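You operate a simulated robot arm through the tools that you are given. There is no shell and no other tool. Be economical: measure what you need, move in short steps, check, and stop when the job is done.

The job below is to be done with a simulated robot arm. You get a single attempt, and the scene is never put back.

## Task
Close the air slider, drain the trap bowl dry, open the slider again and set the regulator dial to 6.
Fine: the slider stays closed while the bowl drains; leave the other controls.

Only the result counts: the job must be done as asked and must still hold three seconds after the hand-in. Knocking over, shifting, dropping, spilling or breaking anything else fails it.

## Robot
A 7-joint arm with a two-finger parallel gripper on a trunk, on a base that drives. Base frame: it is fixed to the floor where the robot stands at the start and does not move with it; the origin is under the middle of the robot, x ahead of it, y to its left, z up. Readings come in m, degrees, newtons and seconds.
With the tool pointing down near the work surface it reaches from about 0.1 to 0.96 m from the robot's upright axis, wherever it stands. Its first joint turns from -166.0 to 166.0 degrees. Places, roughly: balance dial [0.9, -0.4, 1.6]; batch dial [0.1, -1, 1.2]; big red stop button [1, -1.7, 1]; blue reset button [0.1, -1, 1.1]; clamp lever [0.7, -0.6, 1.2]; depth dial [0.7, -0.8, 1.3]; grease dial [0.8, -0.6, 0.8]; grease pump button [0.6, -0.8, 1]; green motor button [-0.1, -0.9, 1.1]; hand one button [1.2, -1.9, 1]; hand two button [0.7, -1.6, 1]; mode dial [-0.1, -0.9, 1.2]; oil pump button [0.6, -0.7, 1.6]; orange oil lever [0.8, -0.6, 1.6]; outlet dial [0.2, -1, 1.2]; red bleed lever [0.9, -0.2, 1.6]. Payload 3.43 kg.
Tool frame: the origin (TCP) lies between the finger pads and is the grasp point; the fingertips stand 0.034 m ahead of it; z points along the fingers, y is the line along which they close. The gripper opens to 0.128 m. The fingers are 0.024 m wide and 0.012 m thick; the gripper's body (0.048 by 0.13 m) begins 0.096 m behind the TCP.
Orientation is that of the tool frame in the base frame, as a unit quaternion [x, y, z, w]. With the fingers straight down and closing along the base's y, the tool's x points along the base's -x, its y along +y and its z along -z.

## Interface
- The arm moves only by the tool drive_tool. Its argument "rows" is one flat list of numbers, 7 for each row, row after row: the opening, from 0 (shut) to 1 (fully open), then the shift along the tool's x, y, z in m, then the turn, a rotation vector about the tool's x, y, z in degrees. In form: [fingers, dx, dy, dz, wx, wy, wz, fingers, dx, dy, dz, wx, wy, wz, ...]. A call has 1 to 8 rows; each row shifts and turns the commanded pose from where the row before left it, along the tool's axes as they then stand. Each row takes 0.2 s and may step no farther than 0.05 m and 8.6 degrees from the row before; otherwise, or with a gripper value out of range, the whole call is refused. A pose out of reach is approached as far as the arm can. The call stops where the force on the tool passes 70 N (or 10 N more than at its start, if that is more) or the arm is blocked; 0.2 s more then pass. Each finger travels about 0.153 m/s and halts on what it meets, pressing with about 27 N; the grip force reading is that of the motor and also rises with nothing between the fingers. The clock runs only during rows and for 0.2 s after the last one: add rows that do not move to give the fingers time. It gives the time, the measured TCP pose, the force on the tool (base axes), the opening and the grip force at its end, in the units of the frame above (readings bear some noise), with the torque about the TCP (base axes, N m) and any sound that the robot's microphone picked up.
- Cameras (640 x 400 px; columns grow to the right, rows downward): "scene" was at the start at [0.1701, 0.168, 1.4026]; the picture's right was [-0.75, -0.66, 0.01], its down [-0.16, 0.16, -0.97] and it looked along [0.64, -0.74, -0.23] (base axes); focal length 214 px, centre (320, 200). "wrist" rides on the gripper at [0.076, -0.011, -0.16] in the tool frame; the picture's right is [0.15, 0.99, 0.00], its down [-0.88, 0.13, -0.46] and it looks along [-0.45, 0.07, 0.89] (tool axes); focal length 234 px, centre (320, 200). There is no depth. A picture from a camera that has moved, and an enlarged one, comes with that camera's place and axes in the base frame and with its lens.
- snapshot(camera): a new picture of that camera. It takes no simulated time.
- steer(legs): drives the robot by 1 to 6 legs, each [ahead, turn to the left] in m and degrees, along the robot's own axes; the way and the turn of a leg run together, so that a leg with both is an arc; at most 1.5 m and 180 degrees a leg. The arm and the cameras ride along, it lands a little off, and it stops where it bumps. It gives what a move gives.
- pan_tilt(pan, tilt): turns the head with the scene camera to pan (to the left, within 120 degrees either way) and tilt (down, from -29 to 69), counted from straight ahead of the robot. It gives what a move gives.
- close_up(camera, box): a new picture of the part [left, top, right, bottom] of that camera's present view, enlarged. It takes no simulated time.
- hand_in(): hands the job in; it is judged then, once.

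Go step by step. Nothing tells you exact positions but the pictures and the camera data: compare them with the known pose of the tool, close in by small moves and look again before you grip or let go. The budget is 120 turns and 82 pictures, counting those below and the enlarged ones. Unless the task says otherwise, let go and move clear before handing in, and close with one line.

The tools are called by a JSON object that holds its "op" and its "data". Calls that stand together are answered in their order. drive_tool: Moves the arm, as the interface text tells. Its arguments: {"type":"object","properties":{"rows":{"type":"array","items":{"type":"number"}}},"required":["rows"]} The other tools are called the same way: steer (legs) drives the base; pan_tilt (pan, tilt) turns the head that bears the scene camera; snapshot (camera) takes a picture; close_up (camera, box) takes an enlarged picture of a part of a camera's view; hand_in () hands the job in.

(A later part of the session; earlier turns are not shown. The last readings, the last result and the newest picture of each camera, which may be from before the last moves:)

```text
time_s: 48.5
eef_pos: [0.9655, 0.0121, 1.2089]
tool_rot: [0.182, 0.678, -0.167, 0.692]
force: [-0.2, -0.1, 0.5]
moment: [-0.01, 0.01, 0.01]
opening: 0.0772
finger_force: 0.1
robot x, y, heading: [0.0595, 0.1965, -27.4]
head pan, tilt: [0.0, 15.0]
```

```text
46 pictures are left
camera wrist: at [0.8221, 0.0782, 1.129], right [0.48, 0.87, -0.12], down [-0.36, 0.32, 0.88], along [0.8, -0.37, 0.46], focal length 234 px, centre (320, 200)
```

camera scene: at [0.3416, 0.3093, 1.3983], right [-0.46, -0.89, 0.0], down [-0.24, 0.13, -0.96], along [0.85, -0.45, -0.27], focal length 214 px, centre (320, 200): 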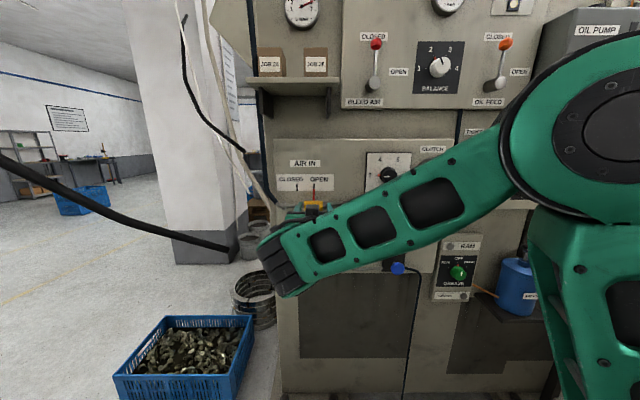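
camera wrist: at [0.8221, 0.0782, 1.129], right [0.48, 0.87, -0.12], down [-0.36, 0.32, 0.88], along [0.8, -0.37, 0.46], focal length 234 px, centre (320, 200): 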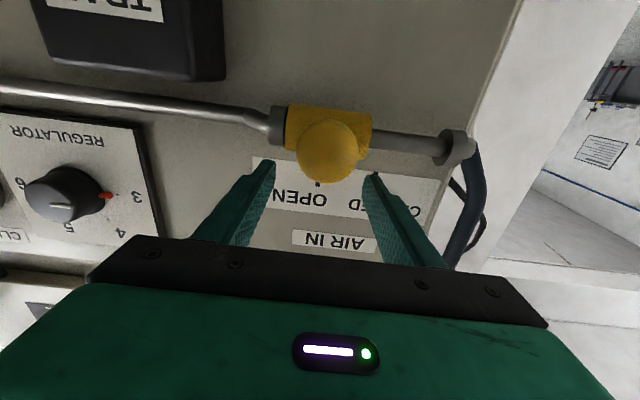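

Clear now; the ball centre sits about 2.5 cm below and 2 cm ahead of the TCP. Lower 1.6 cm at this shallower depth.

{"op": "drive_tool", "data": {"rows": [0.6, 0.008, 0, -0.002, 0, 0, 0, 0.6, 0.008, 0, -0.002, 0, 0, 0, 0.6, 0, 0, 0, 0, 0, 0, 0.6, 0, 0, 0, 0, 0, 0]}}

{"op": "snapshot", "data": {"camera": "wrist"}}

```text
time_s: 49.5
eef_pos: [0.9608, 0.0129, 1.1945]
tool_rot: [0.182, 0.676, -0.168, 0.694]
force: [-4.7, 3.8, 18.6]
moment: [0.08, -0.74, 0.07]
opening: 0.0779
finger_force: 1.0
robot x, y, heading: [0.0573, 0.197, -27.7]
head pan, tilt: [0.0, 15.0]
```

```text
45 pictures are left
camera wrist: at [0.8187, 0.0807, 1.1156], right [0.48, 0.87, -0.12], down [-0.36, 0.32, 0.87], along [0.8, -0.37, 0.47], focal length 234 px, centre (320, 200)
```

wrist: 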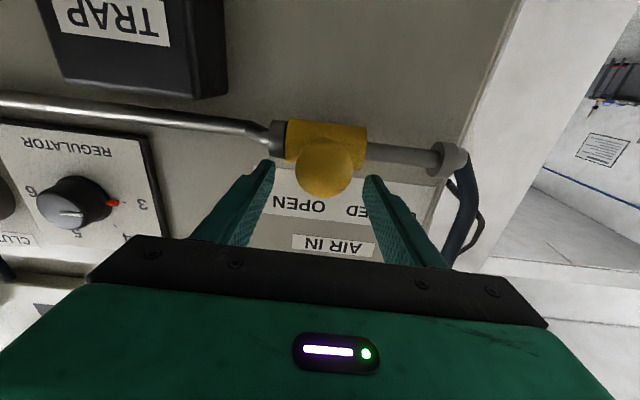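

Slight contact again with the collar. I'll back off 8 mm, up 3 mm, then close the fingers onto the ball.

{"op": "drive_tool", "data": {"rows": [0.6, -0.004, 0, -0.008, 0, 0, 0, 0.6, 0, 0, 0, 0, 0, 0, 0.5, 0, 0, 0, 0, 0, 0, 0.4, 0, 0, 0, 0, 0, 0, 0.3, 0, 0, 0, 0, 0, 0, 0.3, 0, 0, 0, 0, 0, 0]}}

{"op": "snapshot", "data": {"camera": "wrist"}}

```text
time_s: 50.9
eef_pos: [0.9548, 0.0178, 1.1963]
tool_rot: [0.182, 0.677, -0.168, 0.693]
force: [-0.7, 0.0, 0.3]
moment: [-0.01, -0.01, -0.03]
opening: 0.0381
finger_force: 0.2
robot x, y, heading: [0.0522, 0.1975, -27.4]
head pan, tilt: [0.0, 15.0]
```

```text
44 pictures are left
camera wrist: at [0.8127, 0.0841, 1.1174], right [0.48, 0.87, -0.12], down [-0.36, 0.32, 0.88], along [0.8, -0.38, 0.47], focal length 234 px, centre (320, 200)
```

wrist: 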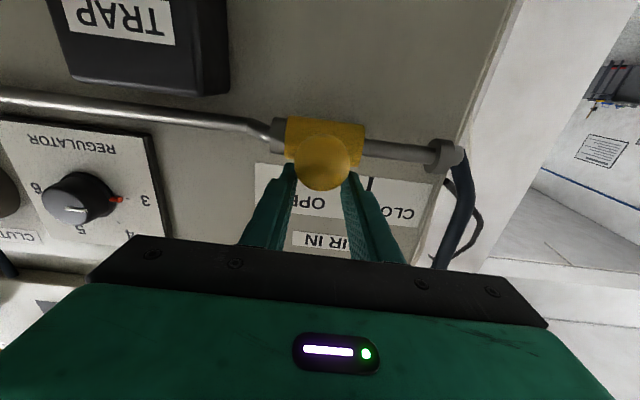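

Ball overlaps the tips but no grip yet. Close further.

{"op": "drive_tool", "data": {"rows": [0.22, 0, 0, 0, 0, 0, 0, 0.15, 0, 0, 0, 0, 0, 0, 0.1, 0, 0, 0, 0, 0, 0, 0.1, 0, 0, 0, 0, 0, 0]}}

{"op": "close_up", "data": {"camera": "wrist", "box": [240, 90, 400, 210]}}

```text
time_s: 51.9
eef_pos: [0.9534, 0.0155, 1.1985]
tool_rot: [0.182, 0.676, -0.167, 0.694]
force: [3.5, -4.8, 17.2]
moment: [-0.06, -0.01, -0.05]
opening: 0.0185
finger_force: 5.4
robot x, y, heading: [0.0537, 0.1961, -27.7]
head pan, tilt: [0.0, 15.0]
```

```text
3.33 times, centred on (320, 150) of wrist
camera zoom: at [0.8126, 0.0836, 1.1188], right [0.48, 0.87, -0.12], down [-0.36, 0.32, 0.87], along [0.8, -0.38, 0.47], focal length 781 px, centre (320, 367)
```

zoom: 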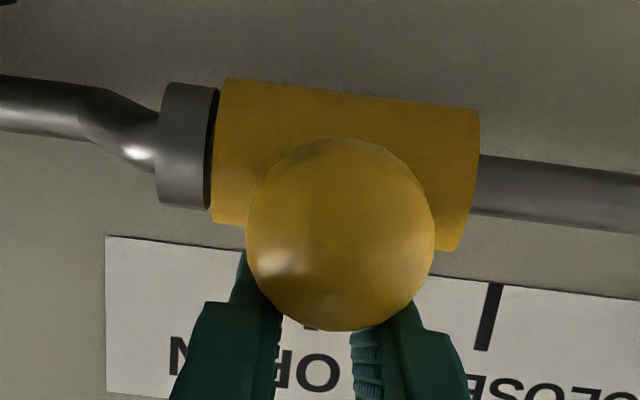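

The fingers close over the top of the ball; its centre is about 2.3 cm lower. Open to 6 cm, back out 1.5 cm, lower 2.3 cm and close.

{"op": "drive_tool", "data": {"rows": [0.3, 0, 0, 0, 0, 0, 0, 0.5, -0.004, 0, -0.015, 0, 0, 0, 0.5, 0, 0, 0, 0, 0, 0, 0.5, 0.013, 0, 0, 0, 0, 0, 0.5, 0.013, 0, 0, 0, 0, 0, 0.5, 0, 0, 0, 0, 0, 0]}}

{"op": "close_up", "data": {"camera": "wrist", "box": [240, 90, 400, 210]}}

```text
time_s: 53.3
eef_pos: [0.9429, 0.0249, 1.1733]
tool_rot: [0.182, 0.677, -0.167, 0.693]
force: [-0.4, -0.1, -0.2]
moment: [0.01, -0.03, -0.02]
opening: 0.0642
finger_force: 0.1
robot x, y, heading: [0.0542, 0.1981, -27.5]
head pan, tilt: [0.0, 15.0]
```

```text
3.33 times, centred on (320, 150) of wrist
camera zoom: at [0.8004, 0.0933, 1.0946], right [0.48, 0.87, -0.12], down [-0.36, 0.32, 0.88], along [0.8, -0.38, 0.47], focal length 781 px, centre (320, 367)
```

zoom: 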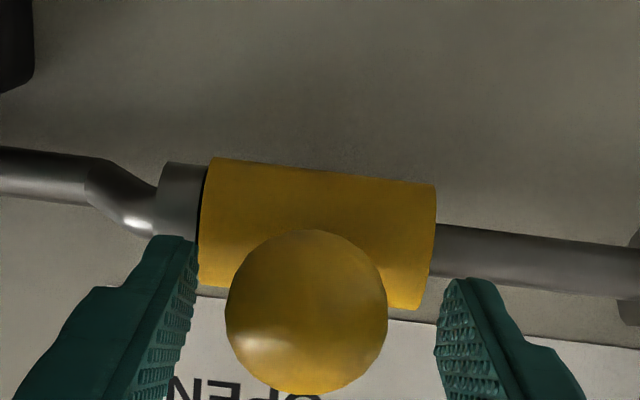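

Free and well centred, with the ball between the fingers. Close on it.

{"op": "drive_tool", "data": {"rows": [0.4, 0, 0, 0, 0, 0, 0, 0.3, 0, 0, 0, 0, 0, 0, 0.2, 0, 0, 0, 0, 0, 0, 0.2, 0, 0, 0, 0, 0, 0]}}

{"op": "close_up", "data": {"camera": "wrist", "box": [240, 90, 400, 210]}}

```text
time_s: 54.3
eef_pos: [0.9426, 0.0267, 1.1729]
tool_rot: [0.182, 0.678, -0.168, 0.692]
force: [0.7, -1.8, -0.1]
moment: [0.01, 0.06, -0.19]
opening: 0.037
finger_force: 44.6
robot x, y, heading: [0.0573, 0.1942, -27.5]
head pan, tilt: [0.0, 15.0]
```

```text
3.33 times, centred on (320, 150) of wrist
camera zoom: at [0.8005, 0.0931, 1.0946], right [0.48, 0.87, -0.12], down [-0.36, 0.32, 0.88], along [0.8, -0.38, 0.47], focal length 781 px, centre (320, 367)
```

zoom: 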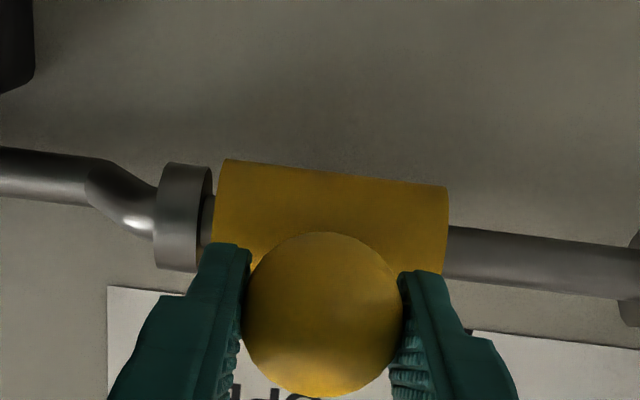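

The ball is gripped. Slide it left 6 cm toward CLOSED.

{"op": "drive_tool", "data": {"rows": [0.2, 0, 0.012, 0, 0, 0, 0, 0.2, 0, 0.012, 0, 0, 0, 0, 0.2, 0, 0.012, 0, 0, 0, 0, 0.2, 0, 0.012, 0, 0, 0, 0, 0.2, 0, 0.008, 0, 0, 0, 0, 0.2, 0, 0, 0, 0, 0, 0, 0.2, 0, 0, 0, 0, 0, 0]}}

{"op": "snapshot", "data": {"camera": "wrist"}}

{"op": "close_up", "data": {"camera": "scene", "box": [240, 140, 400, 240]}}

```text
time_s: 55.9
eef_pos: [0.9686, 0.076, 1.1726]
tool_rot: [0.182, 0.678, -0.168, 0.692]
force: [-23.8, 13.8, -23.7]
moment: [0.31, 0.27, 0.1]
opening: 0.0369
finger_force: 45.2
robot x, y, heading: [0.0549, 0.1923, -27.9]
head pan, tilt: [0.0, 15.0]
```

```text
40 pictures are left
camera wrist: at [0.8265, 0.1434, 1.0952], right [0.48, 0.87, -0.12], down [-0.36, 0.32, 0.88], along [0.8, -0.37, 0.46], focal length 234 px, centre (320, 200)
```

wrist: 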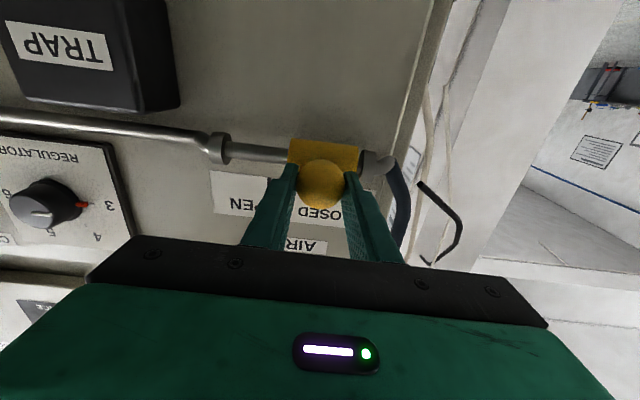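

```text
4.00 times, centred on (320, 190) of scene
camera zoom: at [0.3414, 0.3099, 1.3983], right [-0.46, -0.89, 0.0], down [-0.24, 0.13, -0.96], along [0.85, -0.45, -0.27], focal length 858 px, centre (320, 240)
```

zoom: 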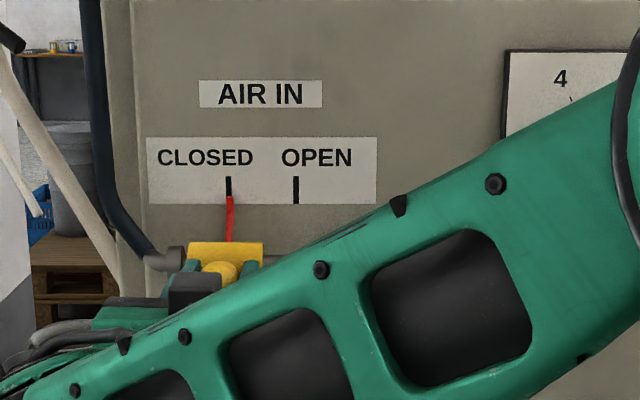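

The pointer is at CLOSED. Release and back out 10 cm.

{"op": "drive_tool", "data": {"rows": [0.35, 0, 0, 0, 0, 0, 0, 0.45, 0, 0, 0, 0, 0, 0, 0.5, 0, 0, -0.02, 0, 0, 0, 0.5, 0, 0, -0.03, 0, 0, 0, 0.5, 0, 0, -0.03, 0, 0, 0, 0.5, 0, 0, -0.02, 0, 0, 0, 0.5, 0, 0, 0, 0, 0, 0]}}

{"op": "snapshot", "data": {"camera": "wrist"}}

```text
time_s: 57.5
eef_pos: [0.8813, 0.1225, 1.1734]
tool_rot: [0.182, 0.677, -0.167, 0.693]
force: [-0.1, -0.4, -0.5]
moment: [0.02, 0.01, 0.0]
opening: 0.064
finger_force: 0.0
robot x, y, heading: [0.0566, 0.1904, -27.5]
head pan, tilt: [0.0, 15.0]
```

```text
38 pictures are left
camera wrist: at [0.7388, 0.1906, 1.0941], right [0.48, 0.87, -0.12], down [-0.36, 0.32, 0.88], along [0.8, -0.38, 0.47], focal length 234 px, centre (320, 200)
```

wrist: 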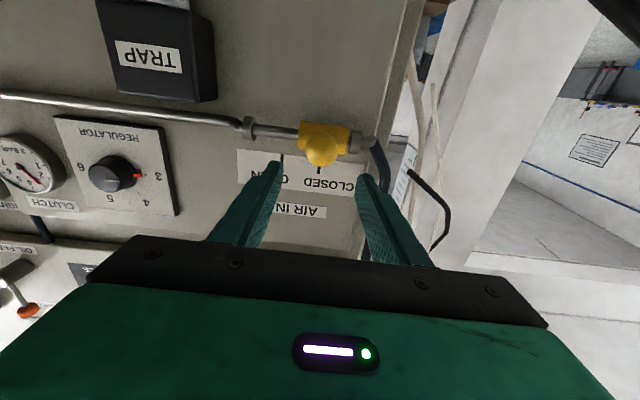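

Now travel right and down toward the drain button, staying clear, fingers closing.

{"op": "drive_tool", "data": {"rows": [0.3, 0.02, -0.042, -0.004, 0, 0, 0, 0.2, 0.02, -0.042, 0, 0, 0, 0, 0.1, 0.02, -0.042, 0, 0, 0, 0, 0, 0.02, -0.042, 0, 0, 0, 0, 0, 0.02, -0.042, 0, 0, 0, 0, 0, 0.02, -0.042, 0, 0, 0, 0, 0, 0.02, -0.042, 0, 0, 0, 0, 0, 0.02, -0.042, 0, 0, 0, 0]}}

{"op": "drive_tool", "data": {"rows": [0, 0.025, -0.012, 0, 0, 0, 0, 0, 0.025, -0.012, 0, 0, 0, 0, 0, 0.015, -0.012, 0, 0, 0, 0, 0, 0, 0, 0, 0, 0, 0]}}

{"op": "snapshot", "data": {"camera": "wrist"}}

{"op": "snapshot", "data": {"camera": "scene"}}

```text
time_s: 59.3
eef_pos: [0.7918, -0.0682, 1.0594]
tool_rot: [0.182, 0.681, -0.168, 0.689]
force: [0.7, 0.7, 0.5]
moment: [0.01, 0.01, -0.01]
opening: 0.0
finger_force: 26.8
out of reach, approached as far as the arm can: row 5, 6, 7, 8
robot x, y, heading: [0.0559, 0.1967, -27.4]
head pan, tilt: [0.0, 15.0]
```

```text
time_s: 60.3
eef_pos: [0.7899, -0.0684, 1.0584]
tool_rot: [0.181, 0.681, -0.169, 0.689]
force: [-0.3, -0.8, 0.2]
moment: [-0.03, -0.03, -0.01]
opening: 0.0
finger_force: 26.4
out of reach, approached as far as the arm can: row 1, 2, 3
robot x, y, heading: [0.0559, 0.1968, -27.5]
head pan, tilt: [0.0, 15.0]
```

```text
37 pictures are left
camera wrist: at [0.6477, -0.0008, 0.982], right [0.48, 0.87, -0.13], down [-0.35, 0.32, 0.88], along [0.81, -0.38, 0.46], focal length 234 px, centre (320, 200)
```

wrist: 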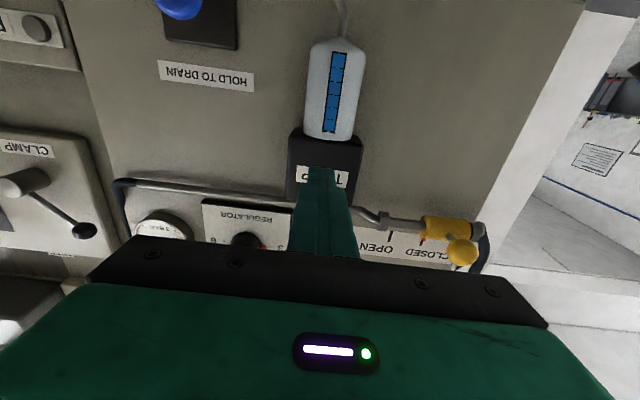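

```text
36 pictures are left
camera scene: at [0.3415, 0.3093, 1.3983], right [-0.46, -0.89, 0.0], down [-0.24, 0.13, -0.96], along [0.85, -0.45, -0.27], focal length 214 px, centre (320, 200)
```

scene: 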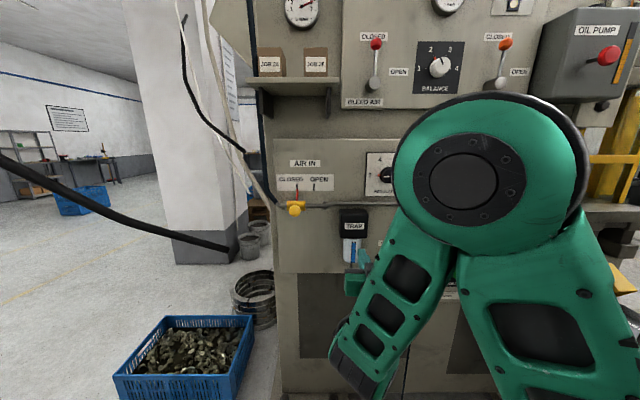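

At this closeness the horizontal tool can't go lower. I'll back the base 8 cm and let the tool pitch down about 16°, then look at where it lands.

{"op": "steer", "data": {"legs": [[-0.09, 0]]}}

{"op": "drive_tool", "data": {"rows": [0, 0, 0, 0, 0, 5, 0, 0, 0, 0, 0, 0, 5, 0, 0, 0, 0, 0, 0, 5, 0, 0, 0, 0, 0, 0, 0, 0]}}

{"op": "snapshot", "data": {"camera": "wrist"}}

```text
time_s: 61.4
eef_pos: [0.7106, -0.0244, 1.0597]
tool_rot: [0.181, 0.681, -0.169, 0.689]
force: [0.3, 0.4, -0.2]
moment: [0.01, -0.01, 0.02]
opening: 0.0001
finger_force: 27.3
robot x, y, heading: [-0.0257, 0.2404, -27.5]
head pan, tilt: [0.0, 15.0]
```

```text
time_s: 62.4
eef_pos: [0.6992, -0.021, 1.0694]
tool_rot: [0.201, 0.762, -0.145, 0.599]
force: [0.3, 0.0, 0.3]
moment: [0.0, 0.02, -0.01]
opening: 0.0002
finger_force: 27.2
robot x, y, heading: [-0.0249, 0.2398, -27.7]
head pan, tilt: [0.0, 15.0]
```

```text
35 pictures are left
camera wrist: at [0.5425, 0.0536, 1.0334], right [0.44, 0.89, -0.12], down [-0.15, 0.21, 0.97], along [0.88, -0.41, 0.22], focal length 234 px, centre (320, 200)
```

wrist: 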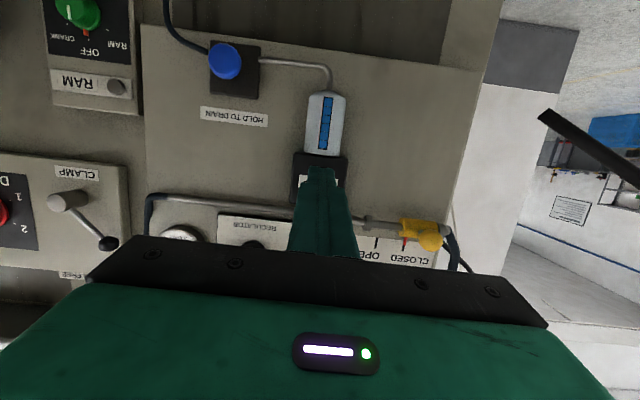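

Button estimated at (0.838, -0.277, 0.93). Move right and down first, then forward to about 5 cm short of it.

{"op": "drive_tool", "data": {"rows": [0, 0.021, -0.04, 0.01, 0, 0, 0, 0, 0.021, -0.04, 0.01, 0, 0, 0, 0, 0.021, -0.04, 0.01, 0, 0, 0, 0, 0.021, -0.04, 0.02, 0, 0, 0, 0, 0, 0, 0.03, 0, 0, 0, 0, 0, 0, 0.03, 0, 0, 0, 0, 0, 0, 0.03, 0, 0, 0, 0, 0, 0, 0.03, 0, 0, 0]}}

{"op": "snapshot", "data": {"camera": "wrist"}}

{"op": "snapshot", "data": {"camera": "scene"}}

```text
time_s: 64.2
eef_pos: [0.7823, -0.1734, 0.9752]
tool_rot: [0.201, 0.762, -0.144, 0.599]
force: [0.3, 0.7, 0.4]
moment: [-0.01, 0.03, -0.03]
opening: 0.0
finger_force: 27.2
out of reach, approached as far as the arm can: row 2, 3, 4
robot x, y, heading: [-0.0276, 0.2386, -27.5]
head pan, tilt: [0.0, 15.0]
```

```text
34 pictures are left
camera wrist: at [0.626, -0.1003, 0.9395], right [0.44, 0.89, -0.12], down [-0.15, 0.21, 0.97], along [0.88, -0.41, 0.22], focal length 234 px, centre (320, 200)
```

wrist: 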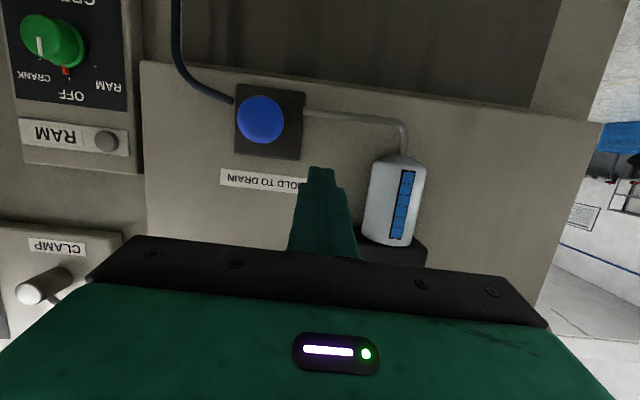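

```text
33 pictures are left
camera scene: at [0.2601, 0.3522, 1.3983], right [-0.46, -0.89, 0.0], down [-0.24, 0.13, -0.96], along [0.85, -0.45, -0.27], focal length 214 px, centre (320, 200)
```

scene: 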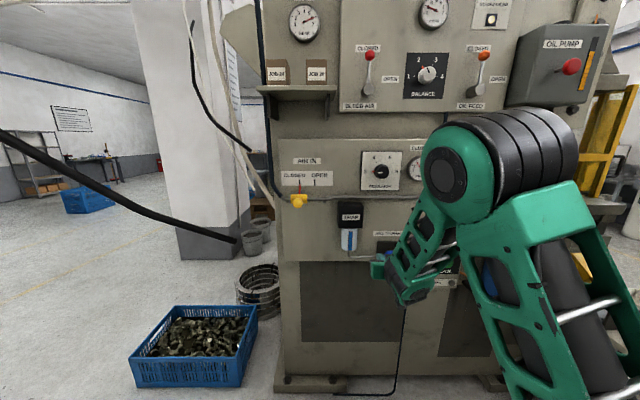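

Close now. Shift right 7.5 cm and down 5 cm in front of the button, then advance 4 cm.

{"op": "drive_tool", "data": {"rows": [0, 0.012, -0.025, 0.012, 0, 0, 0, 0, 0.012, -0.025, 0.012, 0, 0, 0, 0, 0.012, -0.025, 0.014, 0, 0, 0, 0, 0.006, 0, 0.012, 0, 0, 0, 0, 0, 0, 0, 0, 0, 0]}}

{"op": "snapshot", "data": {"camera": "wrist"}}

```text
time_s: 65.4
eef_pos: [0.7781, -0.2562, 0.9199]
tool_rot: [0.201, 0.762, -0.145, 0.599]
force: [0.2, 0.5, 0.4]
moment: [0.03, -0.01, -0.03]
opening: 0.0002
finger_force: 27.5
robot x, y, heading: [-0.0291, 0.2421, -27.6]
head pan, tilt: [0.0, 15.0]
```

```text
32 pictures are left
camera wrist: at [0.6236, -0.1833, 0.884], right [0.44, 0.89, -0.12], down [-0.15, 0.21, 0.97], along [0.88, -0.41, 0.22], focal length 234 px, centre (320, 200)
```

wrist: 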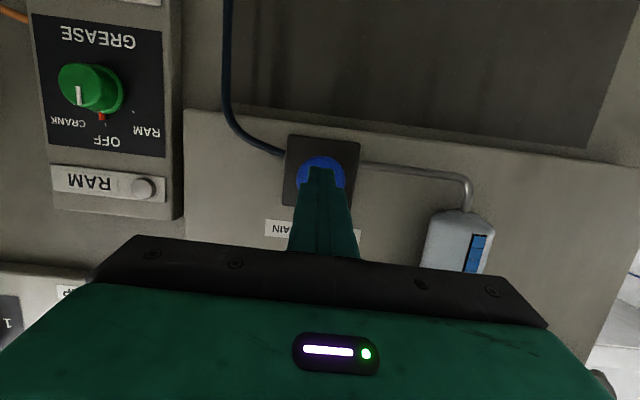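

The fingertip is in front of the button. Advance along the panel normal in small steps until contact.

{"op": "drive_tool", "data": {"rows": [0, -0.0035, 0, 0.0117, 0, 0, 0, 0, -0.0035, 0, 0.0117, 0, 0, 0, 0, -0.003, 0, 0.0117, 0, 0, 0, 0, 0, 0, 0, 0, 0, 0]}}

{"op": "close_up", "data": {"camera": "wrist", "box": [240, 110, 500, 280]}}

```text
time_s: 66.4
eef_pos: [0.8114, -0.2751, 0.9215]
tool_rot: [0.201, 0.762, -0.145, 0.598]
force: [-3.2, 1.8, 0.3]
moment: [-0.04, 0.0, -0.01]
opening: 0.0
finger_force: 27.1
robot x, y, heading: [-0.025, 0.2389, -27.8]
head pan, tilt: [0.0, 15.0]
```

```text
2.35 times, centred on (370, 195) of wrist
camera zoom: at [0.6549, -0.2014, 0.8858], right [0.44, 0.89, -0.12], down [-0.15, 0.21, 0.97], along [0.88, -0.41, 0.22], focal length 551 px, centre (202, 212)
```

zoom: 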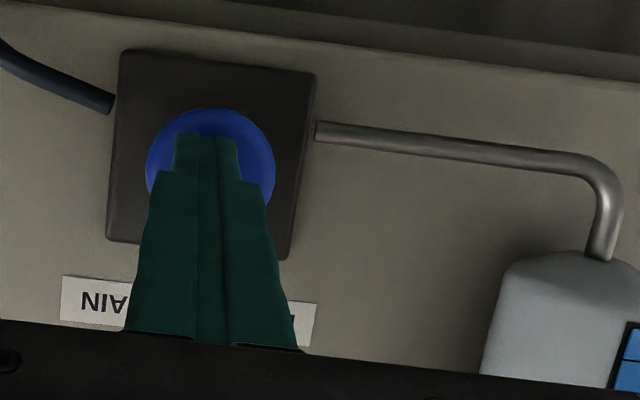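

Contact is made (about 4 N). Press in a further centimetre and hold.

{"op": "drive_tool", "data": {"rows": [0, -0.001, 0, 0.005, 0, 0, 0, 0, -0.001, 0, 0.005, 0, 0, 0, 0, 0, 0, 0, 0, 0, 0]}}

{"op": "snapshot", "data": {"camera": "wrist"}}

```text
time_s: 67.2
eef_pos: [0.8194, -0.2786, 0.9209]
tool_rot: [0.201, 0.762, -0.145, 0.599]
force: [-41.5, 24.4, 8.9]
moment: [-0.32, -0.39, 0.21]
opening: 0.0
finger_force: 26.5
robot x, y, heading: [-0.0279, 0.2376, -27.5]
head pan, tilt: [0.0, 15.0]
heard: click
```

```text
30 pictures are left
camera wrist: at [0.6628, -0.2055, 0.8858], right [0.45, 0.89, -0.12], down [-0.15, 0.21, 0.97], along [0.88, -0.41, 0.22], focal length 234 px, centre (320, 200)
```

wrist: 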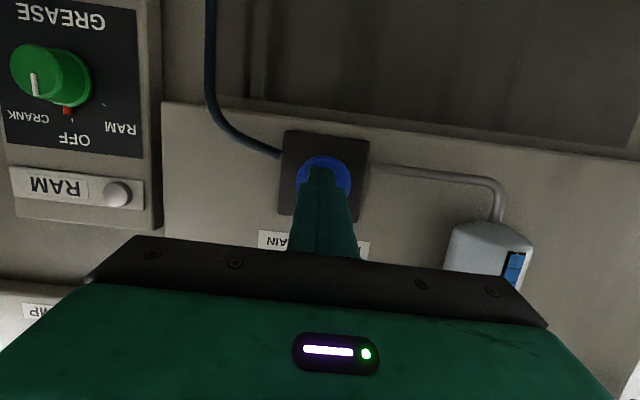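

Heard a click, with about 49 N on the button. Hold for a few seconds and check the bowl level.

{"op": "drive_tool", "data": {"rows": [0, 0, 0, 0, 0, 0, 0, 0, 0, 0, 0, 0, 0, 0, 0, 0, 0, 0, 0, 0, 0, 0, 0, 0, 0, 0, 0, 0, 0, 0, 0, 0, 0, 0, 0, 0, 0, 0, 0, 0, 0, 0, 0, 0, 0, 0, 0, 0, 0, 0, 0, 0, 0, 0, 0, 0]}}

{"op": "close_up", "data": {"camera": "scene", "box": [300, 180, 420, 280]}}

```text
time_s: 69.0
eef_pos: [0.8185, -0.2783, 0.9199]
tool_rot: [0.201, 0.762, -0.145, 0.598]
force: [-46.7, 28.2, 4.3]
moment: [-0.16, -0.26, 0.18]
opening: 0.0001
finger_force: 26.9
robot x, y, heading: [-0.025, 0.2379, -27.6]
head pan, tilt: [0.0, 15.0]
```

```text
4.00 times, centred on (360, 230) of scene
camera zoom: at [0.2583, 0.3531, 1.3986], right [-0.46, -0.89, 0.0], down [-0.24, 0.12, -0.96], along [0.85, -0.45, -0.27], focal length 858 px, centre (160, 80)
```

zoom: 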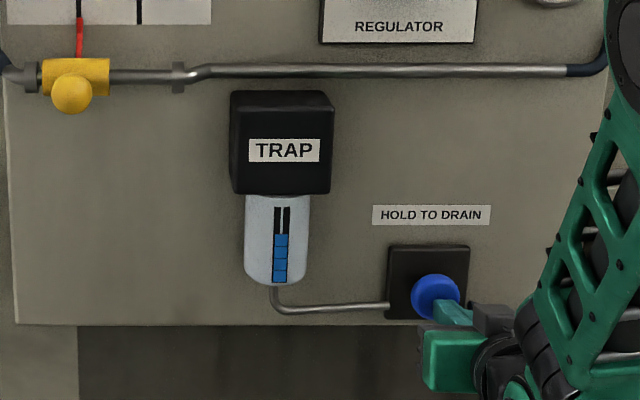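

The level is falling steadily (about four blocks left). Keep holding.

{"op": "drive_tool", "data": {"rows": [0, 0, 0, 0, 0, 0, 0, 0, 0, 0, 0, 0, 0, 0, 0, 0, 0, 0, 0, 0, 0, 0, 0, 0, 0, 0, 0, 0, 0, 0, 0, 0, 0, 0, 0, 0, 0, 0, 0, 0, 0, 0, 0, 0, 0, 0, 0, 0, 0, 0, 0, 0, 0, 0, 0, 0]}}

{"op": "drive_tool", "data": {"rows": [0, 0, 0, 0, 0, 0, 0, 0, 0, 0, 0, 0, 0, 0, 0, 0, 0, 0, 0, 0, 0, 0, 0, 0, 0, 0, 0, 0, 0, 0, 0, 0, 0, 0, 0, 0, 0, 0, 0, 0, 0, 0, 0, 0, 0, 0, 0, 0, 0, 0, 0, 0, 0, 0, 0, 0]}}

{"op": "drive_tool", "data": {"rows": [0, 0, 0, 0, 0, 0, 0, 0, 0, 0, 0, 0, 0, 0, 0, 0, 0, 0, 0, 0, 0, 0, 0, 0, 0, 0, 0, 0, 0, 0, 0, 0, 0, 0, 0, 0, 0, 0, 0, 0, 0, 0, 0, 0, 0, 0, 0, 0, 0, 0, 0, 0, 0, 0, 0, 0]}}

{"op": "close_up", "data": {"camera": "scene", "box": [300, 180, 420, 280]}}

```text
time_s: 70.8
eef_pos: [0.8199, -0.2788, 0.9207]
tool_rot: [0.202, 0.762, -0.146, 0.598]
force: [-47.2, 27.9, 2.5]
moment: [-0.12, -0.27, 0.23]
opening: 0.0
finger_force: 27.6
robot x, y, heading: [-0.0252, 0.2403, -27.6]
head pan, tilt: [0.0, 15.0]
```

```text
time_s: 72.6
eef_pos: [0.8184, -0.2793, 0.9217]
tool_rot: [0.201, 0.762, -0.145, 0.598]
force: [-47.3, 27.2, 2.3]
moment: [-0.13, -0.27, 0.16]
opening: 0.0
finger_force: 26.6
robot x, y, heading: [-0.0256, 0.2424, -27.8]
head pan, tilt: [0.0, 15.0]
```

```text
time_s: 74.4
eef_pos: [0.8184, -0.2787, 0.9215]
tool_rot: [0.201, 0.762, -0.145, 0.598]
force: [-48.0, 26.4, 2.5]
moment: [-0.13, -0.24, 0.18]
opening: 0.0
finger_force: 26.8
robot x, y, heading: [-0.0301, 0.2394, -27.7]
head pan, tilt: [0.0, 15.0]
```

```text
4.00 times, centred on (360, 230) of scene
camera zoom: at [0.2583, 0.3531, 1.3986], right [-0.46, -0.89, 0.0], down [-0.24, 0.13, -0.96], along [0.85, -0.45, -0.27], focal length 858 px, centre (160, 80)
```

zoom: 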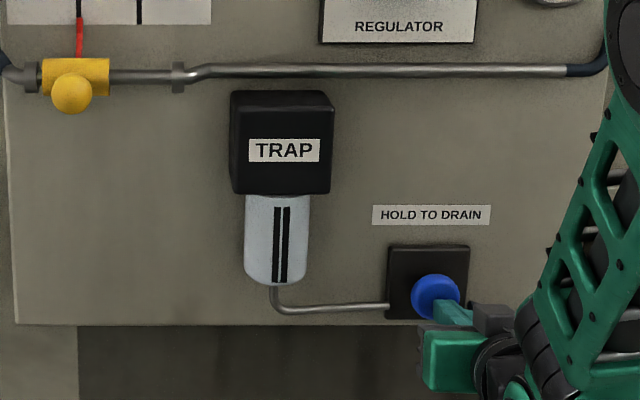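

The bowl is empty. Hold a moment longer, then back off and rise.

{"op": "drive_tool", "data": {"rows": [0, 0, 0, 0, 0, 0, 0, 0, 0, 0, 0, 0, 0, 0, 0, 0, 0, 0, 0, 0, 0, 0, 0, 0, 0, 0, 0, 0, 0.2, 0.005, 0, -0.02, 0, 0, 0, 0.3, 0.008, 0, -0.034, 0, 0, 0, 0.4, 0.008, 0, -0.034, 0, 0, 0, 0.5, 0, 0, 0, 0, 0, 0]}}

{"op": "drive_tool", "data": {"rows": [0.5, -0.039, 0, -0.0097, 0, 0, 0, 0.5, -0.039, 0, -0.0097, 0, 0, 0, 0.5, -0.039, 0, -0.0097, 0, -2, 0, 0.5, -0.039, 0, -0.008, 0, -4, 0, 0.5, -0.039, 0, -0.006, 0, -4, 0, 0.5, -0.039, 0, -0.003, 0, -4, 0, 0.5, -0.015, 0, 0, 0, 0, 0, 0.5, 0, 0, 0, 0, 0, 0]}}

{"op": "close_up", "data": {"camera": "scene", "box": [240, 120, 480, 280]}}

```text
time_s: 76.2
eef_pos: [0.7425, -0.2352, 0.9217]
tool_rot: [0.201, 0.761, -0.146, 0.6]
force: [-0.5, 0.1, 0.5]
moment: [0.02, -0.02, 0.0]
opening: 0.0637
finger_force: 0.0
robot x, y, heading: [-0.0301, 0.2386, -27.4]
head pan, tilt: [0.0, 15.0]
```

```text
time_s: 78.0
eef_pos: [0.7383, -0.2406, 1.1758]
tool_rot: [0.181, 0.683, -0.169, 0.687]
force: [0.0, -0.4, 0.2]
moment: [0.0, 0.01, -0.03]
opening: 0.0638
finger_force: 0.2
robot x, y, heading: [-0.0236, 0.2373, -27.6]
head pan, tilt: [0.0, 15.0]
```

```text
2.50 times, centred on (360, 200) of scene
camera zoom: at [0.2604, 0.3519, 1.3983], right [-0.46, -0.89, 0.0], down [-0.24, 0.13, -0.96], along [0.85, -0.45, -0.27], focal length 536 px, centre (220, 200)
```

zoom: 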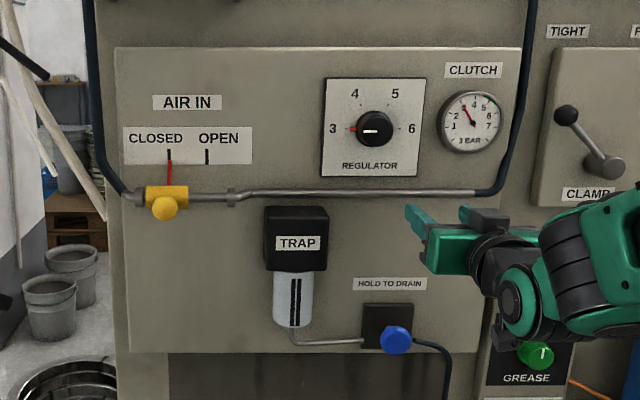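

Bowl shows empty, slider still CLOSED. Move left to the slider standoff, then drive ahead 9 cm as before.

{"op": "drive_tool", "data": {"rows": [0.5, 0, 0.045, -0.016, 0, 0, 0, 0.5, 0, 0.045, -0.016, 0, 0, 0, 0.5, 0, 0.045, -0.016, 0, 0, 0, 0.5, 0, 0.045, -0.016, 0, 0, 0, 0.5, 0, 0.045, -0.016, 0, 0, 0, 0.5, 0, 0.045, -0.016, 0, 0, 0, 0.5, 0, 0.045, -0.016, 0, 0, 0, 0.5, 0, 0.045, -0.016, 0, 0, 0]}}

{"op": "drive_tool", "data": {"rows": [0.5, 0, 0.014, 0, 0, 0, 0, 0.5, 0, 0.014, 0, 0, 0, 0, 0.5, 0, 0, 0, 0, 0, 0]}}

{"op": "steer", "data": {"legs": [[0.09, 0]]}}

{"op": "snapshot", "data": {"camera": "wrist"}}

```text
time_s: 79.8
eef_pos: [0.8006, 0.1342, 1.1839]
tool_rot: [0.182, 0.683, -0.169, 0.687]
force: [0.4, -0.1, 0.1]
moment: [0.0, 0.0, 0.06]
opening: 0.0637
finger_force: 0.1
robot x, y, heading: [-0.0221, 0.2363, -27.3]
head pan, tilt: [0.0, 15.0]
```

```text
time_s: 80.6
eef_pos: [0.8135, 0.1612, 1.1834]
tool_rot: [0.182, 0.683, -0.168, 0.688]
force: [-0.9, 0.4, 0.2]
moment: [-0.02, 0.01, 0.0]
opening: 0.064
finger_force: 0.0
robot x, y, heading: [-0.0274, 0.2407, -27.5]
head pan, tilt: [0.0, 15.0]
```

```text
time_s: 81.7
eef_pos: [0.8949, 0.1181, 1.1841]
tool_rot: [0.181, 0.683, -0.167, 0.688]
force: [-0.1, -0.8, 0.8]
moment: [0.01, 0.01, -0.01]
opening: 0.0641
finger_force: 0.1
robot x, y, heading: [0.0502, 0.1966, -27.4]
head pan, tilt: [0.0, 15.0]
```

```text
26 pictures are left
camera wrist: at [0.7517, 0.1853, 1.1073], right [0.48, 0.87, -0.13], down [-0.35, 0.32, 0.88], along [0.81, -0.38, 0.45], focal length 234 px, centre (320, 200)
```

wrist: 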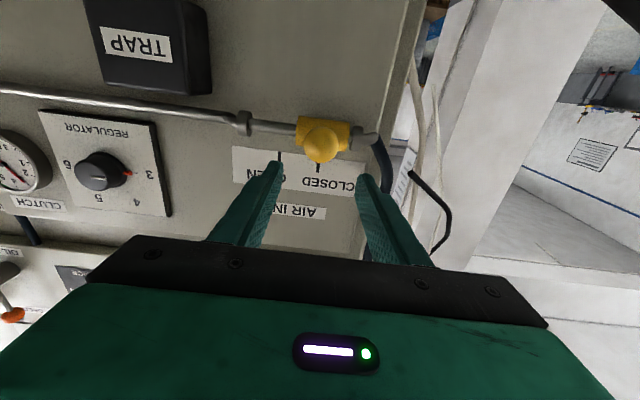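

Aligned as before. Lower 1.1 cm, advance 8.5 cm and close on the ball.

{"op": "drive_tool", "data": {"rows": [0.45, 0.006, 0, 0.01, 0, 0, 0, 0.45, 0.006, 0, 0.02, 0, 0, 0, 0.45, 0, 0, 0.02, 0, 0, 0, 0.45, 0, 0, 0.02, 0, 0, 0, 0.45, 0, 0, 0.012, 0, 0, 0, 0.45, 0, 0, 0, 0, 0, 0]}}

{"op": "close_up", "data": {"camera": "wrist", "box": [240, 90, 400, 210]}}

```text
time_s: 83.1
eef_pos: [0.9542, 0.0859, 1.1826]
tool_rot: [0.181, 0.678, -0.17, 0.691]
force: [0.0, -0.5, 0.8]
moment: [0.04, 0.01, 0.01]
opening: 0.0575
finger_force: 0.1
robot x, y, heading: [0.0575, 0.1914, -27.5]
head pan, tilt: [0.0, 15.0]
```

```text
3.33 times, centred on (320, 150) of wrist
camera zoom: at [0.8126, 0.152, 1.1038], right [0.48, 0.87, -0.13], down [-0.36, 0.32, 0.88], along [0.8, -0.37, 0.47], focal length 781 px, centre (320, 367)
```

zoom: 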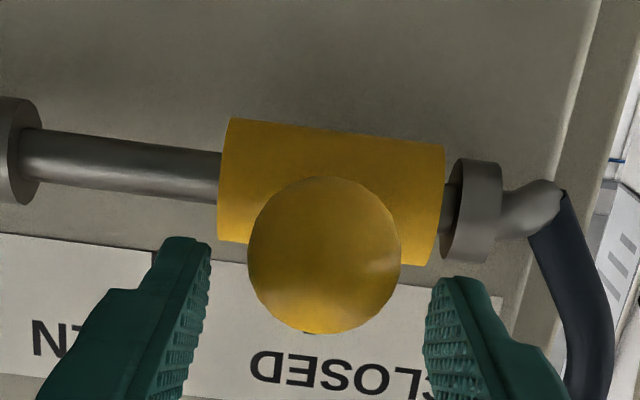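

Lower 1 cm, advance 1.2 cm more, then close.

{"op": "drive_tool", "data": {"rows": [0.45, 0.01, 0, 0, 0, 0, 0, 0.45, 0, 0, 0.012, 0, 0, 0, 0.45, 0, 0, 0, 0, 0, 0, 0.35, 0, 0, 0, 0, 0, 0, 0.25, 0, 0, 0, 0, 0, 0, 0.2, 0, 0, 0, 0, 0, 0, 0.2, 0, 0, 0, 0, 0, 0]}}

{"op": "close_up", "data": {"camera": "wrist", "box": [240, 90, 400, 210]}}

```text
time_s: 84.7
eef_pos: [0.9655, 0.0807, 1.1731]
tool_rot: [0.181, 0.679, -0.17, 0.691]
force: [-2.9, -2.4, -1.9]
moment: [0.0, 0.02, -0.11]
opening: 0.0369
finger_force: 44.5
robot x, y, heading: [0.0541, 0.1926, -27.8]
head pan, tilt: [0.0, 15.0]
```

```text
3.33 times, centred on (320, 150) of wrist
camera zoom: at [0.823, 0.1471, 1.0944], right [0.48, 0.87, -0.13], down [-0.36, 0.32, 0.88], along [0.8, -0.37, 0.46], focal length 781 px, centre (320, 367)
```

zoom: 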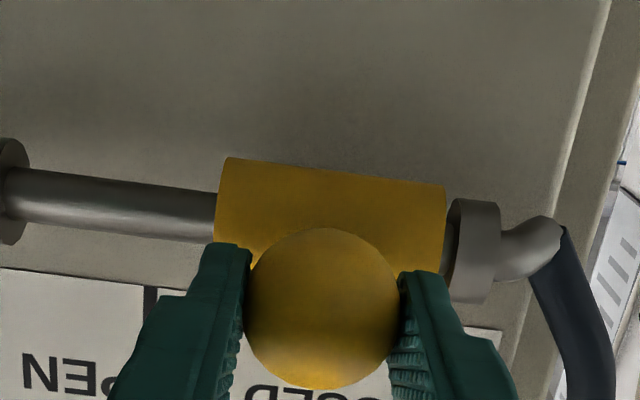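

Gripped. Slide right toward OPEN by 6 cm.

{"op": "drive_tool", "data": {"rows": [0.2, 0, -0.012, 0, 0, 0, 0, 0.2, 0, -0.012, 0, 0, 0, 0, 0.2, 0, -0.012, 0, 0, 0, 0, 0.2, 0, -0.012, 0, 0, 0, 0, 0.2, 0, -0.012, 0, 0, 0, 0, 0.2, 0, -0.003, 0, 0, 0, 0, 0.2, 0, 0, 0, 0, 0, 0]}}

{"op": "close_up", "data": {"camera": "wrist", "box": [240, 90, 400, 210]}}

{"op": "close_up", "data": {"camera": "scene", "box": [240, 140, 400, 240]}}

```text
time_s: 86.3
eef_pos: [0.9367, 0.0241, 1.1722]
tool_rot: [0.18, 0.678, -0.168, 0.693]
force: [39.6, -1.9, 20.7]
moment: [-0.09, -0.58, 0.15]
opening: 0.0375
finger_force: 44.8
robot x, y, heading: [0.0542, 0.1951, -27.7]
head pan, tilt: [0.0, 15.0]
```

```text
3.33 times, centred on (320, 150) of wrist
camera zoom: at [0.7939, 0.0916, 1.0937], right [0.48, 0.87, -0.12], down [-0.36, 0.32, 0.88], along [0.8, -0.37, 0.47], focal length 781 px, centre (320, 367)
```

zoom: 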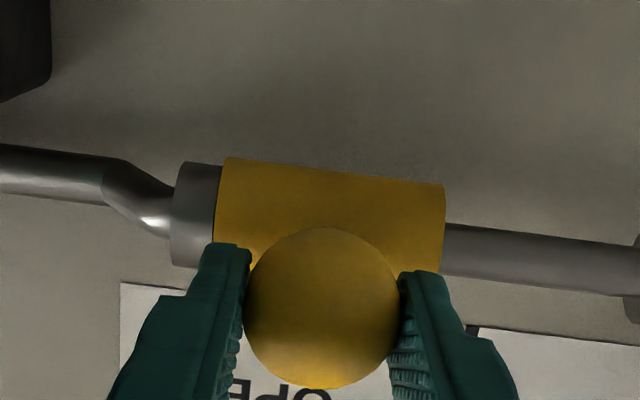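

```text
4.00 times, centred on (320, 190) of scene
camera zoom: at [0.3433, 0.3091, 1.3981], right [-0.46, -0.89, 0.0], down [-0.24, 0.13, -0.96], along [0.85, -0.45, -0.27], focal length 858 px, centre (320, 240)
```

zoom: 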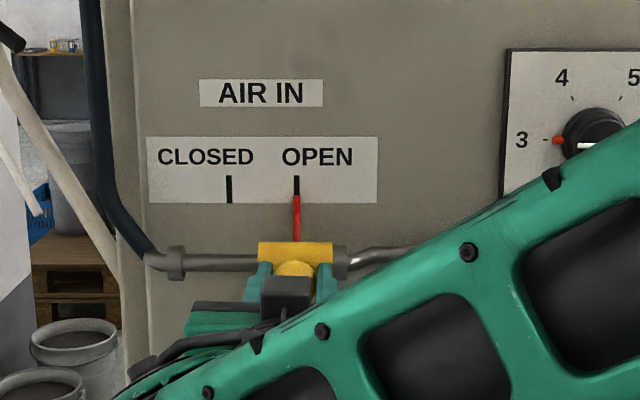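

Slider back at OPEN. Release, back out, and move up-right to stand in front of the regulator dial.

{"op": "drive_tool", "data": {"rows": [0.2, 0, 0.004, 0, 0, 0, 0, 0.35, 0, 0, 0, 0, 0, 0, 0.45, 0, 0, 0, 0, 0, 0, 0.45, 0, 0, -0.03, 0, 0, 0, 0.45, 0, 0, -0.03, 0, 0, 0, 0.45, 0, 0, -0.03, 0, 0, 0, 0.45, 0, 0, 0, 0, 0, 0]}}

{"op": "drive_tool", "data": {"rows": [0.55, -0.016, -0.042, 0, 0, 0, 0, 0.55, -0.016, -0.042, 0, 0, 0, 0, 0.55, -0.016, -0.042, 0, 0, 0, 0, 0.55, -0.016, -0.042, 0, 0, 0, 0, 0.55, -0.016, -0.042, 0, 0, 0, 0, 0.55, -0.016, -0.042, 0, 0, 0, 0, 0.55, -0.008, -0.015, 0, 0, 0, 0, 0.55, 0, 0, 0, 0, 0, 0]}}

{"op": "snapshot", "data": {"camera": "wrist"}}

{"op": "snapshot", "data": {"camera": "scene"}}

```text
time_s: 87.9
eef_pos: [0.857, 0.0717, 1.1703]
tool_rot: [0.181, 0.679, -0.17, 0.691]
force: [0.1, 0.3, 0.1]
moment: [0.0, 0.02, -0.01]
opening: 0.0578
finger_force: 0.0
robot x, y, heading: [0.0604, 0.1981, -27.6]
head pan, tilt: [0.0, 15.0]
```

```text
time_s: 89.7
eef_pos: [0.7266, -0.1648, 1.27]
tool_rot: [0.181, 0.678, -0.17, 0.692]
force: [-0.2, 0.2, 0.4]
moment: [0.01, -0.03, 0.0]
opening: 0.0704
finger_force: 0.1
robot x, y, heading: [0.0583, 0.1922, -27.7]
head pan, tilt: [0.0, 15.0]
```

```text
21 pictures are left
camera wrist: at [0.5846, -0.0974, 1.1918], right [0.48, 0.87, -0.13], down [-0.36, 0.32, 0.88], along [0.8, -0.37, 0.47], focal length 234 px, centre (320, 200)
```

wrist: 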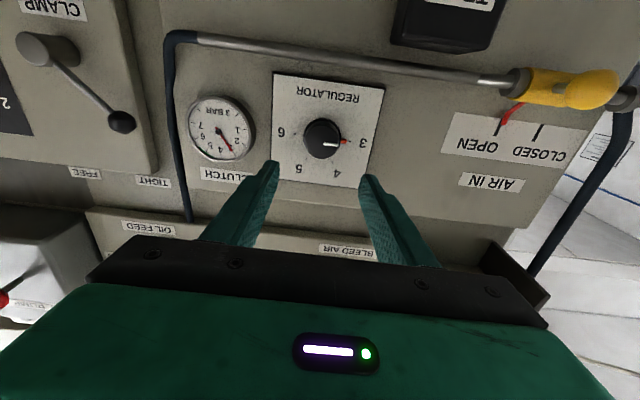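

```text
20 pictures are left
camera scene: at [0.3419, 0.3092, 1.3983], right [-0.46, -0.89, 0.0], down [-0.24, 0.13, -0.96], along [0.85, -0.45, -0.27], focal length 214 px, centre (320, 200)
```

scene: 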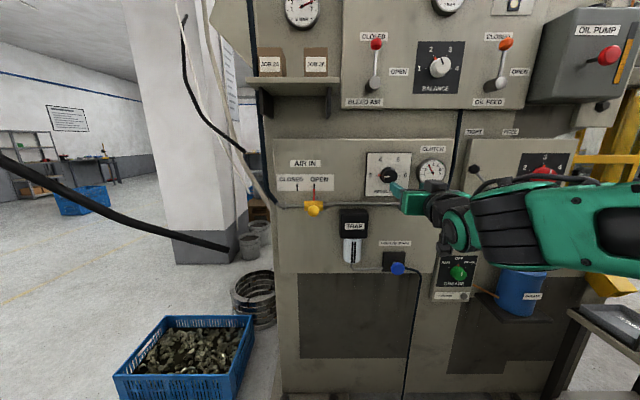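

I'm directly in front of the dial, aligned within about 5 mm. To set 6 the dial must turn 180° clockwise, so I'll pre-roll the tool by -90° at this standoff.

{"op": "drive_tool", "data": {"rows": [0.55, 0, 0.005, 0, 0, 0, -8.5, 0.55, 0, 0, 0, 0, 0, -8.5, 0.55, 0, 0, 0, 0, 0, -8.5, 0.55, 0, 0, 0, 0, 0, -8.5, 0.55, 0, 0, 0, 0, 0, -8.5, 0.55, 0, 0, 0, 0, 0, -8.5, 0.55, 0, 0, 0, 0, 0, -8.5, 0.55, 0, 0, 0, 0, 0, -8.5]}}

{"op": "drive_tool", "data": {"rows": [0.55, 0, 0, 0, 0, 0, -8, 0.55, 0, 0, 0, 0, 0, -8, 0.55, 0, 0, 0, 0, 0, -6, 0.55, 0, 0, 0, 0, 0, 0]}}

{"op": "snapshot", "data": {"camera": "wrist"}}

```text
time_s: 91.5
eef_pos: [0.7303, -0.1598, 1.2687]
tool_rot: [-0.231, 0.663, -0.527, 0.479]
force: [-0.1, 0.9, 0.3]
moment: [-0.04, 0.01, 0.01]
opening: 0.0705
finger_force: 0.0
robot x, y, heading: [0.0599, 0.1948, -27.6]
head pan, tilt: [0.0, 15.0]
```

```text
time_s: 92.5
eef_pos: [0.7301, -0.1596, 1.2697]
tool_rot: [0.351, -0.608, 0.609, -0.369]
force: [0.3, -0.2, 0.0]
moment: [0.02, -0.01, 0.01]
opening: 0.0703
finger_force: 0.1
robot x, y, heading: [0.0566, 0.1963, -27.7]
head pan, tilt: [0.0, 15.0]
```

```text
19 pictures are left
camera wrist: at [0.5543, -0.1507, 1.2759], right [-0.05, -0.12, -0.99], down [0.03, 0.99, -0.12], along [1.0, -0.03, -0.05], focal length 234 px, centre (320, 200)
```

wrist: 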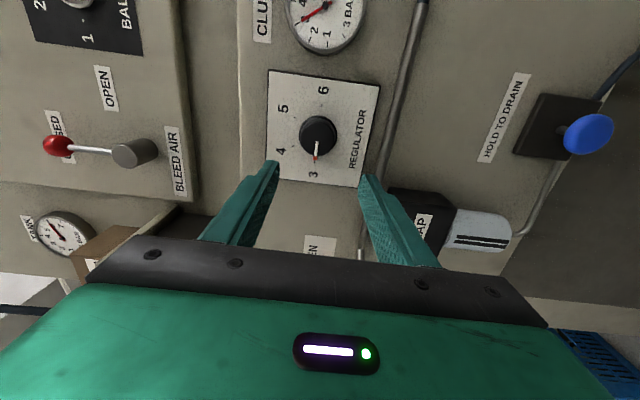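

The roll worked without drift; the fingers now close vertically around the dial axis. Advance 12 cm and look.

{"op": "drive_tool", "data": {"rows": [0.55, 0, 0, 0.03, 0, 0, 0, 0.55, 0, 0, 0.03, 0, 0, 0, 0.55, 0, 0, 0.03, 0, 0, 0, 0.55, 0, 0, 0.03, 0, 0, 0, 0.55, 0, 0, 0, 0, 0, 0]}}

{"op": "snapshot", "data": {"camera": "wrist"}}

```text
time_s: 93.7
eef_pos: [0.8351, -0.2167, 1.2713]
tool_rot: [0.352, -0.607, 0.609, -0.37]
force: [0.3, 0.1, 0.2]
moment: [-0.01, 0.03, 0.02]
opening: 0.0703
finger_force: 0.0
robot x, y, heading: [0.0563, 0.1938, -27.8]
head pan, tilt: [0.0, 15.0]
```

```text
18 pictures are left
camera wrist: at [0.6593, -0.2082, 1.2787], right [-0.05, -0.12, -0.99], down [0.03, 0.99, -0.12], along [1.0, -0.03, -0.04], focal length 234 px, centre (320, 200)
```

wrist: 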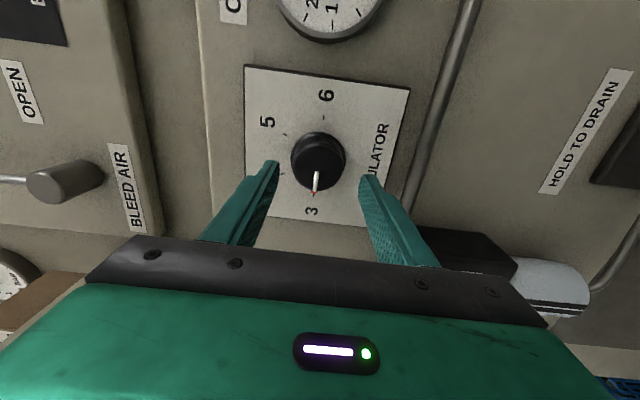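

The knob's front face is about 5 cm ahead of the tips. Advance 5.5 cm and check.

{"op": "drive_tool", "data": {"rows": [0.55, 0, 0, 0.02, 0, 0, 0, 0.55, 0, 0, 0.02, 0, 0, 0, 0.55, 0, 0, 0.018, 0, 0, 0, 0.55, 0, 0, 0, 0, 0, 0]}}

{"op": "close_up", "data": {"camera": "wrist", "box": [220, 80, 420, 230]}}

```text
time_s: 94.7
eef_pos: [0.8786, -0.2419, 1.2756]
tool_rot: [0.352, -0.608, 0.609, -0.369]
force: [-59.8, 29.0, -13.8]
moment: [1.25, 3.06, 0.7]
opening: 0.0779
finger_force: 6.5
robot x, y, heading: [0.0557, 0.1957, -27.7]
head pan, tilt: [0.0, 15.0]
```

```text
2.67 times, centred on (320, 155) of wrist
camera zoom: at [0.7022, -0.2321, 1.2829], right [-0.05, -0.12, -0.99], down [0.03, 0.99, -0.12], along [1.0, -0.03, -0.05], focal length 624 px, centre (320, 320)
```

zoom: 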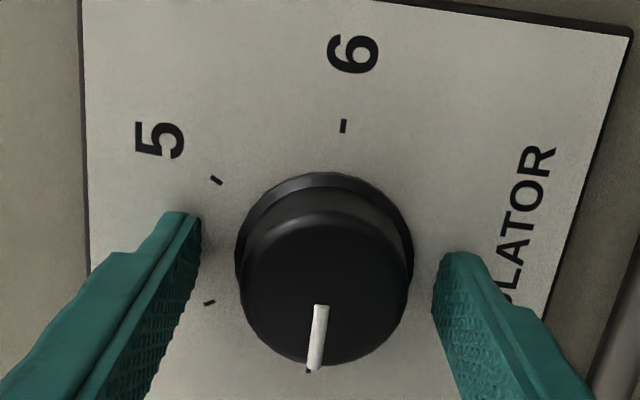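

The tips touch the plate with the knob nicely between them. Back off 1.5 cm and close on the knob.

{"op": "drive_tool", "data": {"rows": [0.55, 0, 0, -0.015, 0, 0, 0, 0.55, 0, 0, -0.003, 0, 0, 0, 0.45, 0, 0, 0, 0, 0, 0, 0.3, 0, 0, 0, 0, 0, 0, 0.2, 0, 0, 0, 0, 0, 0, 0.2, 0, 0, 0, 0, 0, 0]}}

{"op": "close_up", "data": {"camera": "wrist", "box": [220, 80, 420, 230]}}

```text
time_s: 96.1
eef_pos: [0.8703, -0.237, 1.2738]
tool_rot: [0.351, -0.605, 0.611, -0.371]
force: [19.7, -10.6, 25.9]
moment: [-0.29, -0.56, 0.03]
opening: 0.0552
finger_force: 45.4
robot x, y, heading: [0.055, 0.1964, -27.6]
head pan, tilt: [0.0, 15.0]
```

```text
2.67 times, centred on (320, 155) of wrist
camera zoom: at [0.6943, -0.2273, 1.2804], right [-0.04, -0.12, -0.99], down [0.03, 0.99, -0.12], along [1.0, -0.03, -0.04], focal length 624 px, centre (320, 320)
```

zoom: 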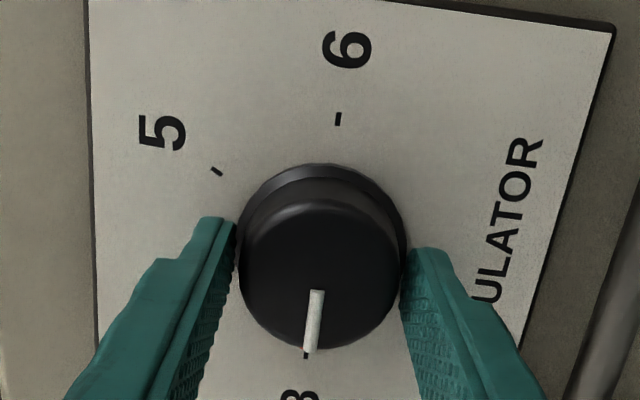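

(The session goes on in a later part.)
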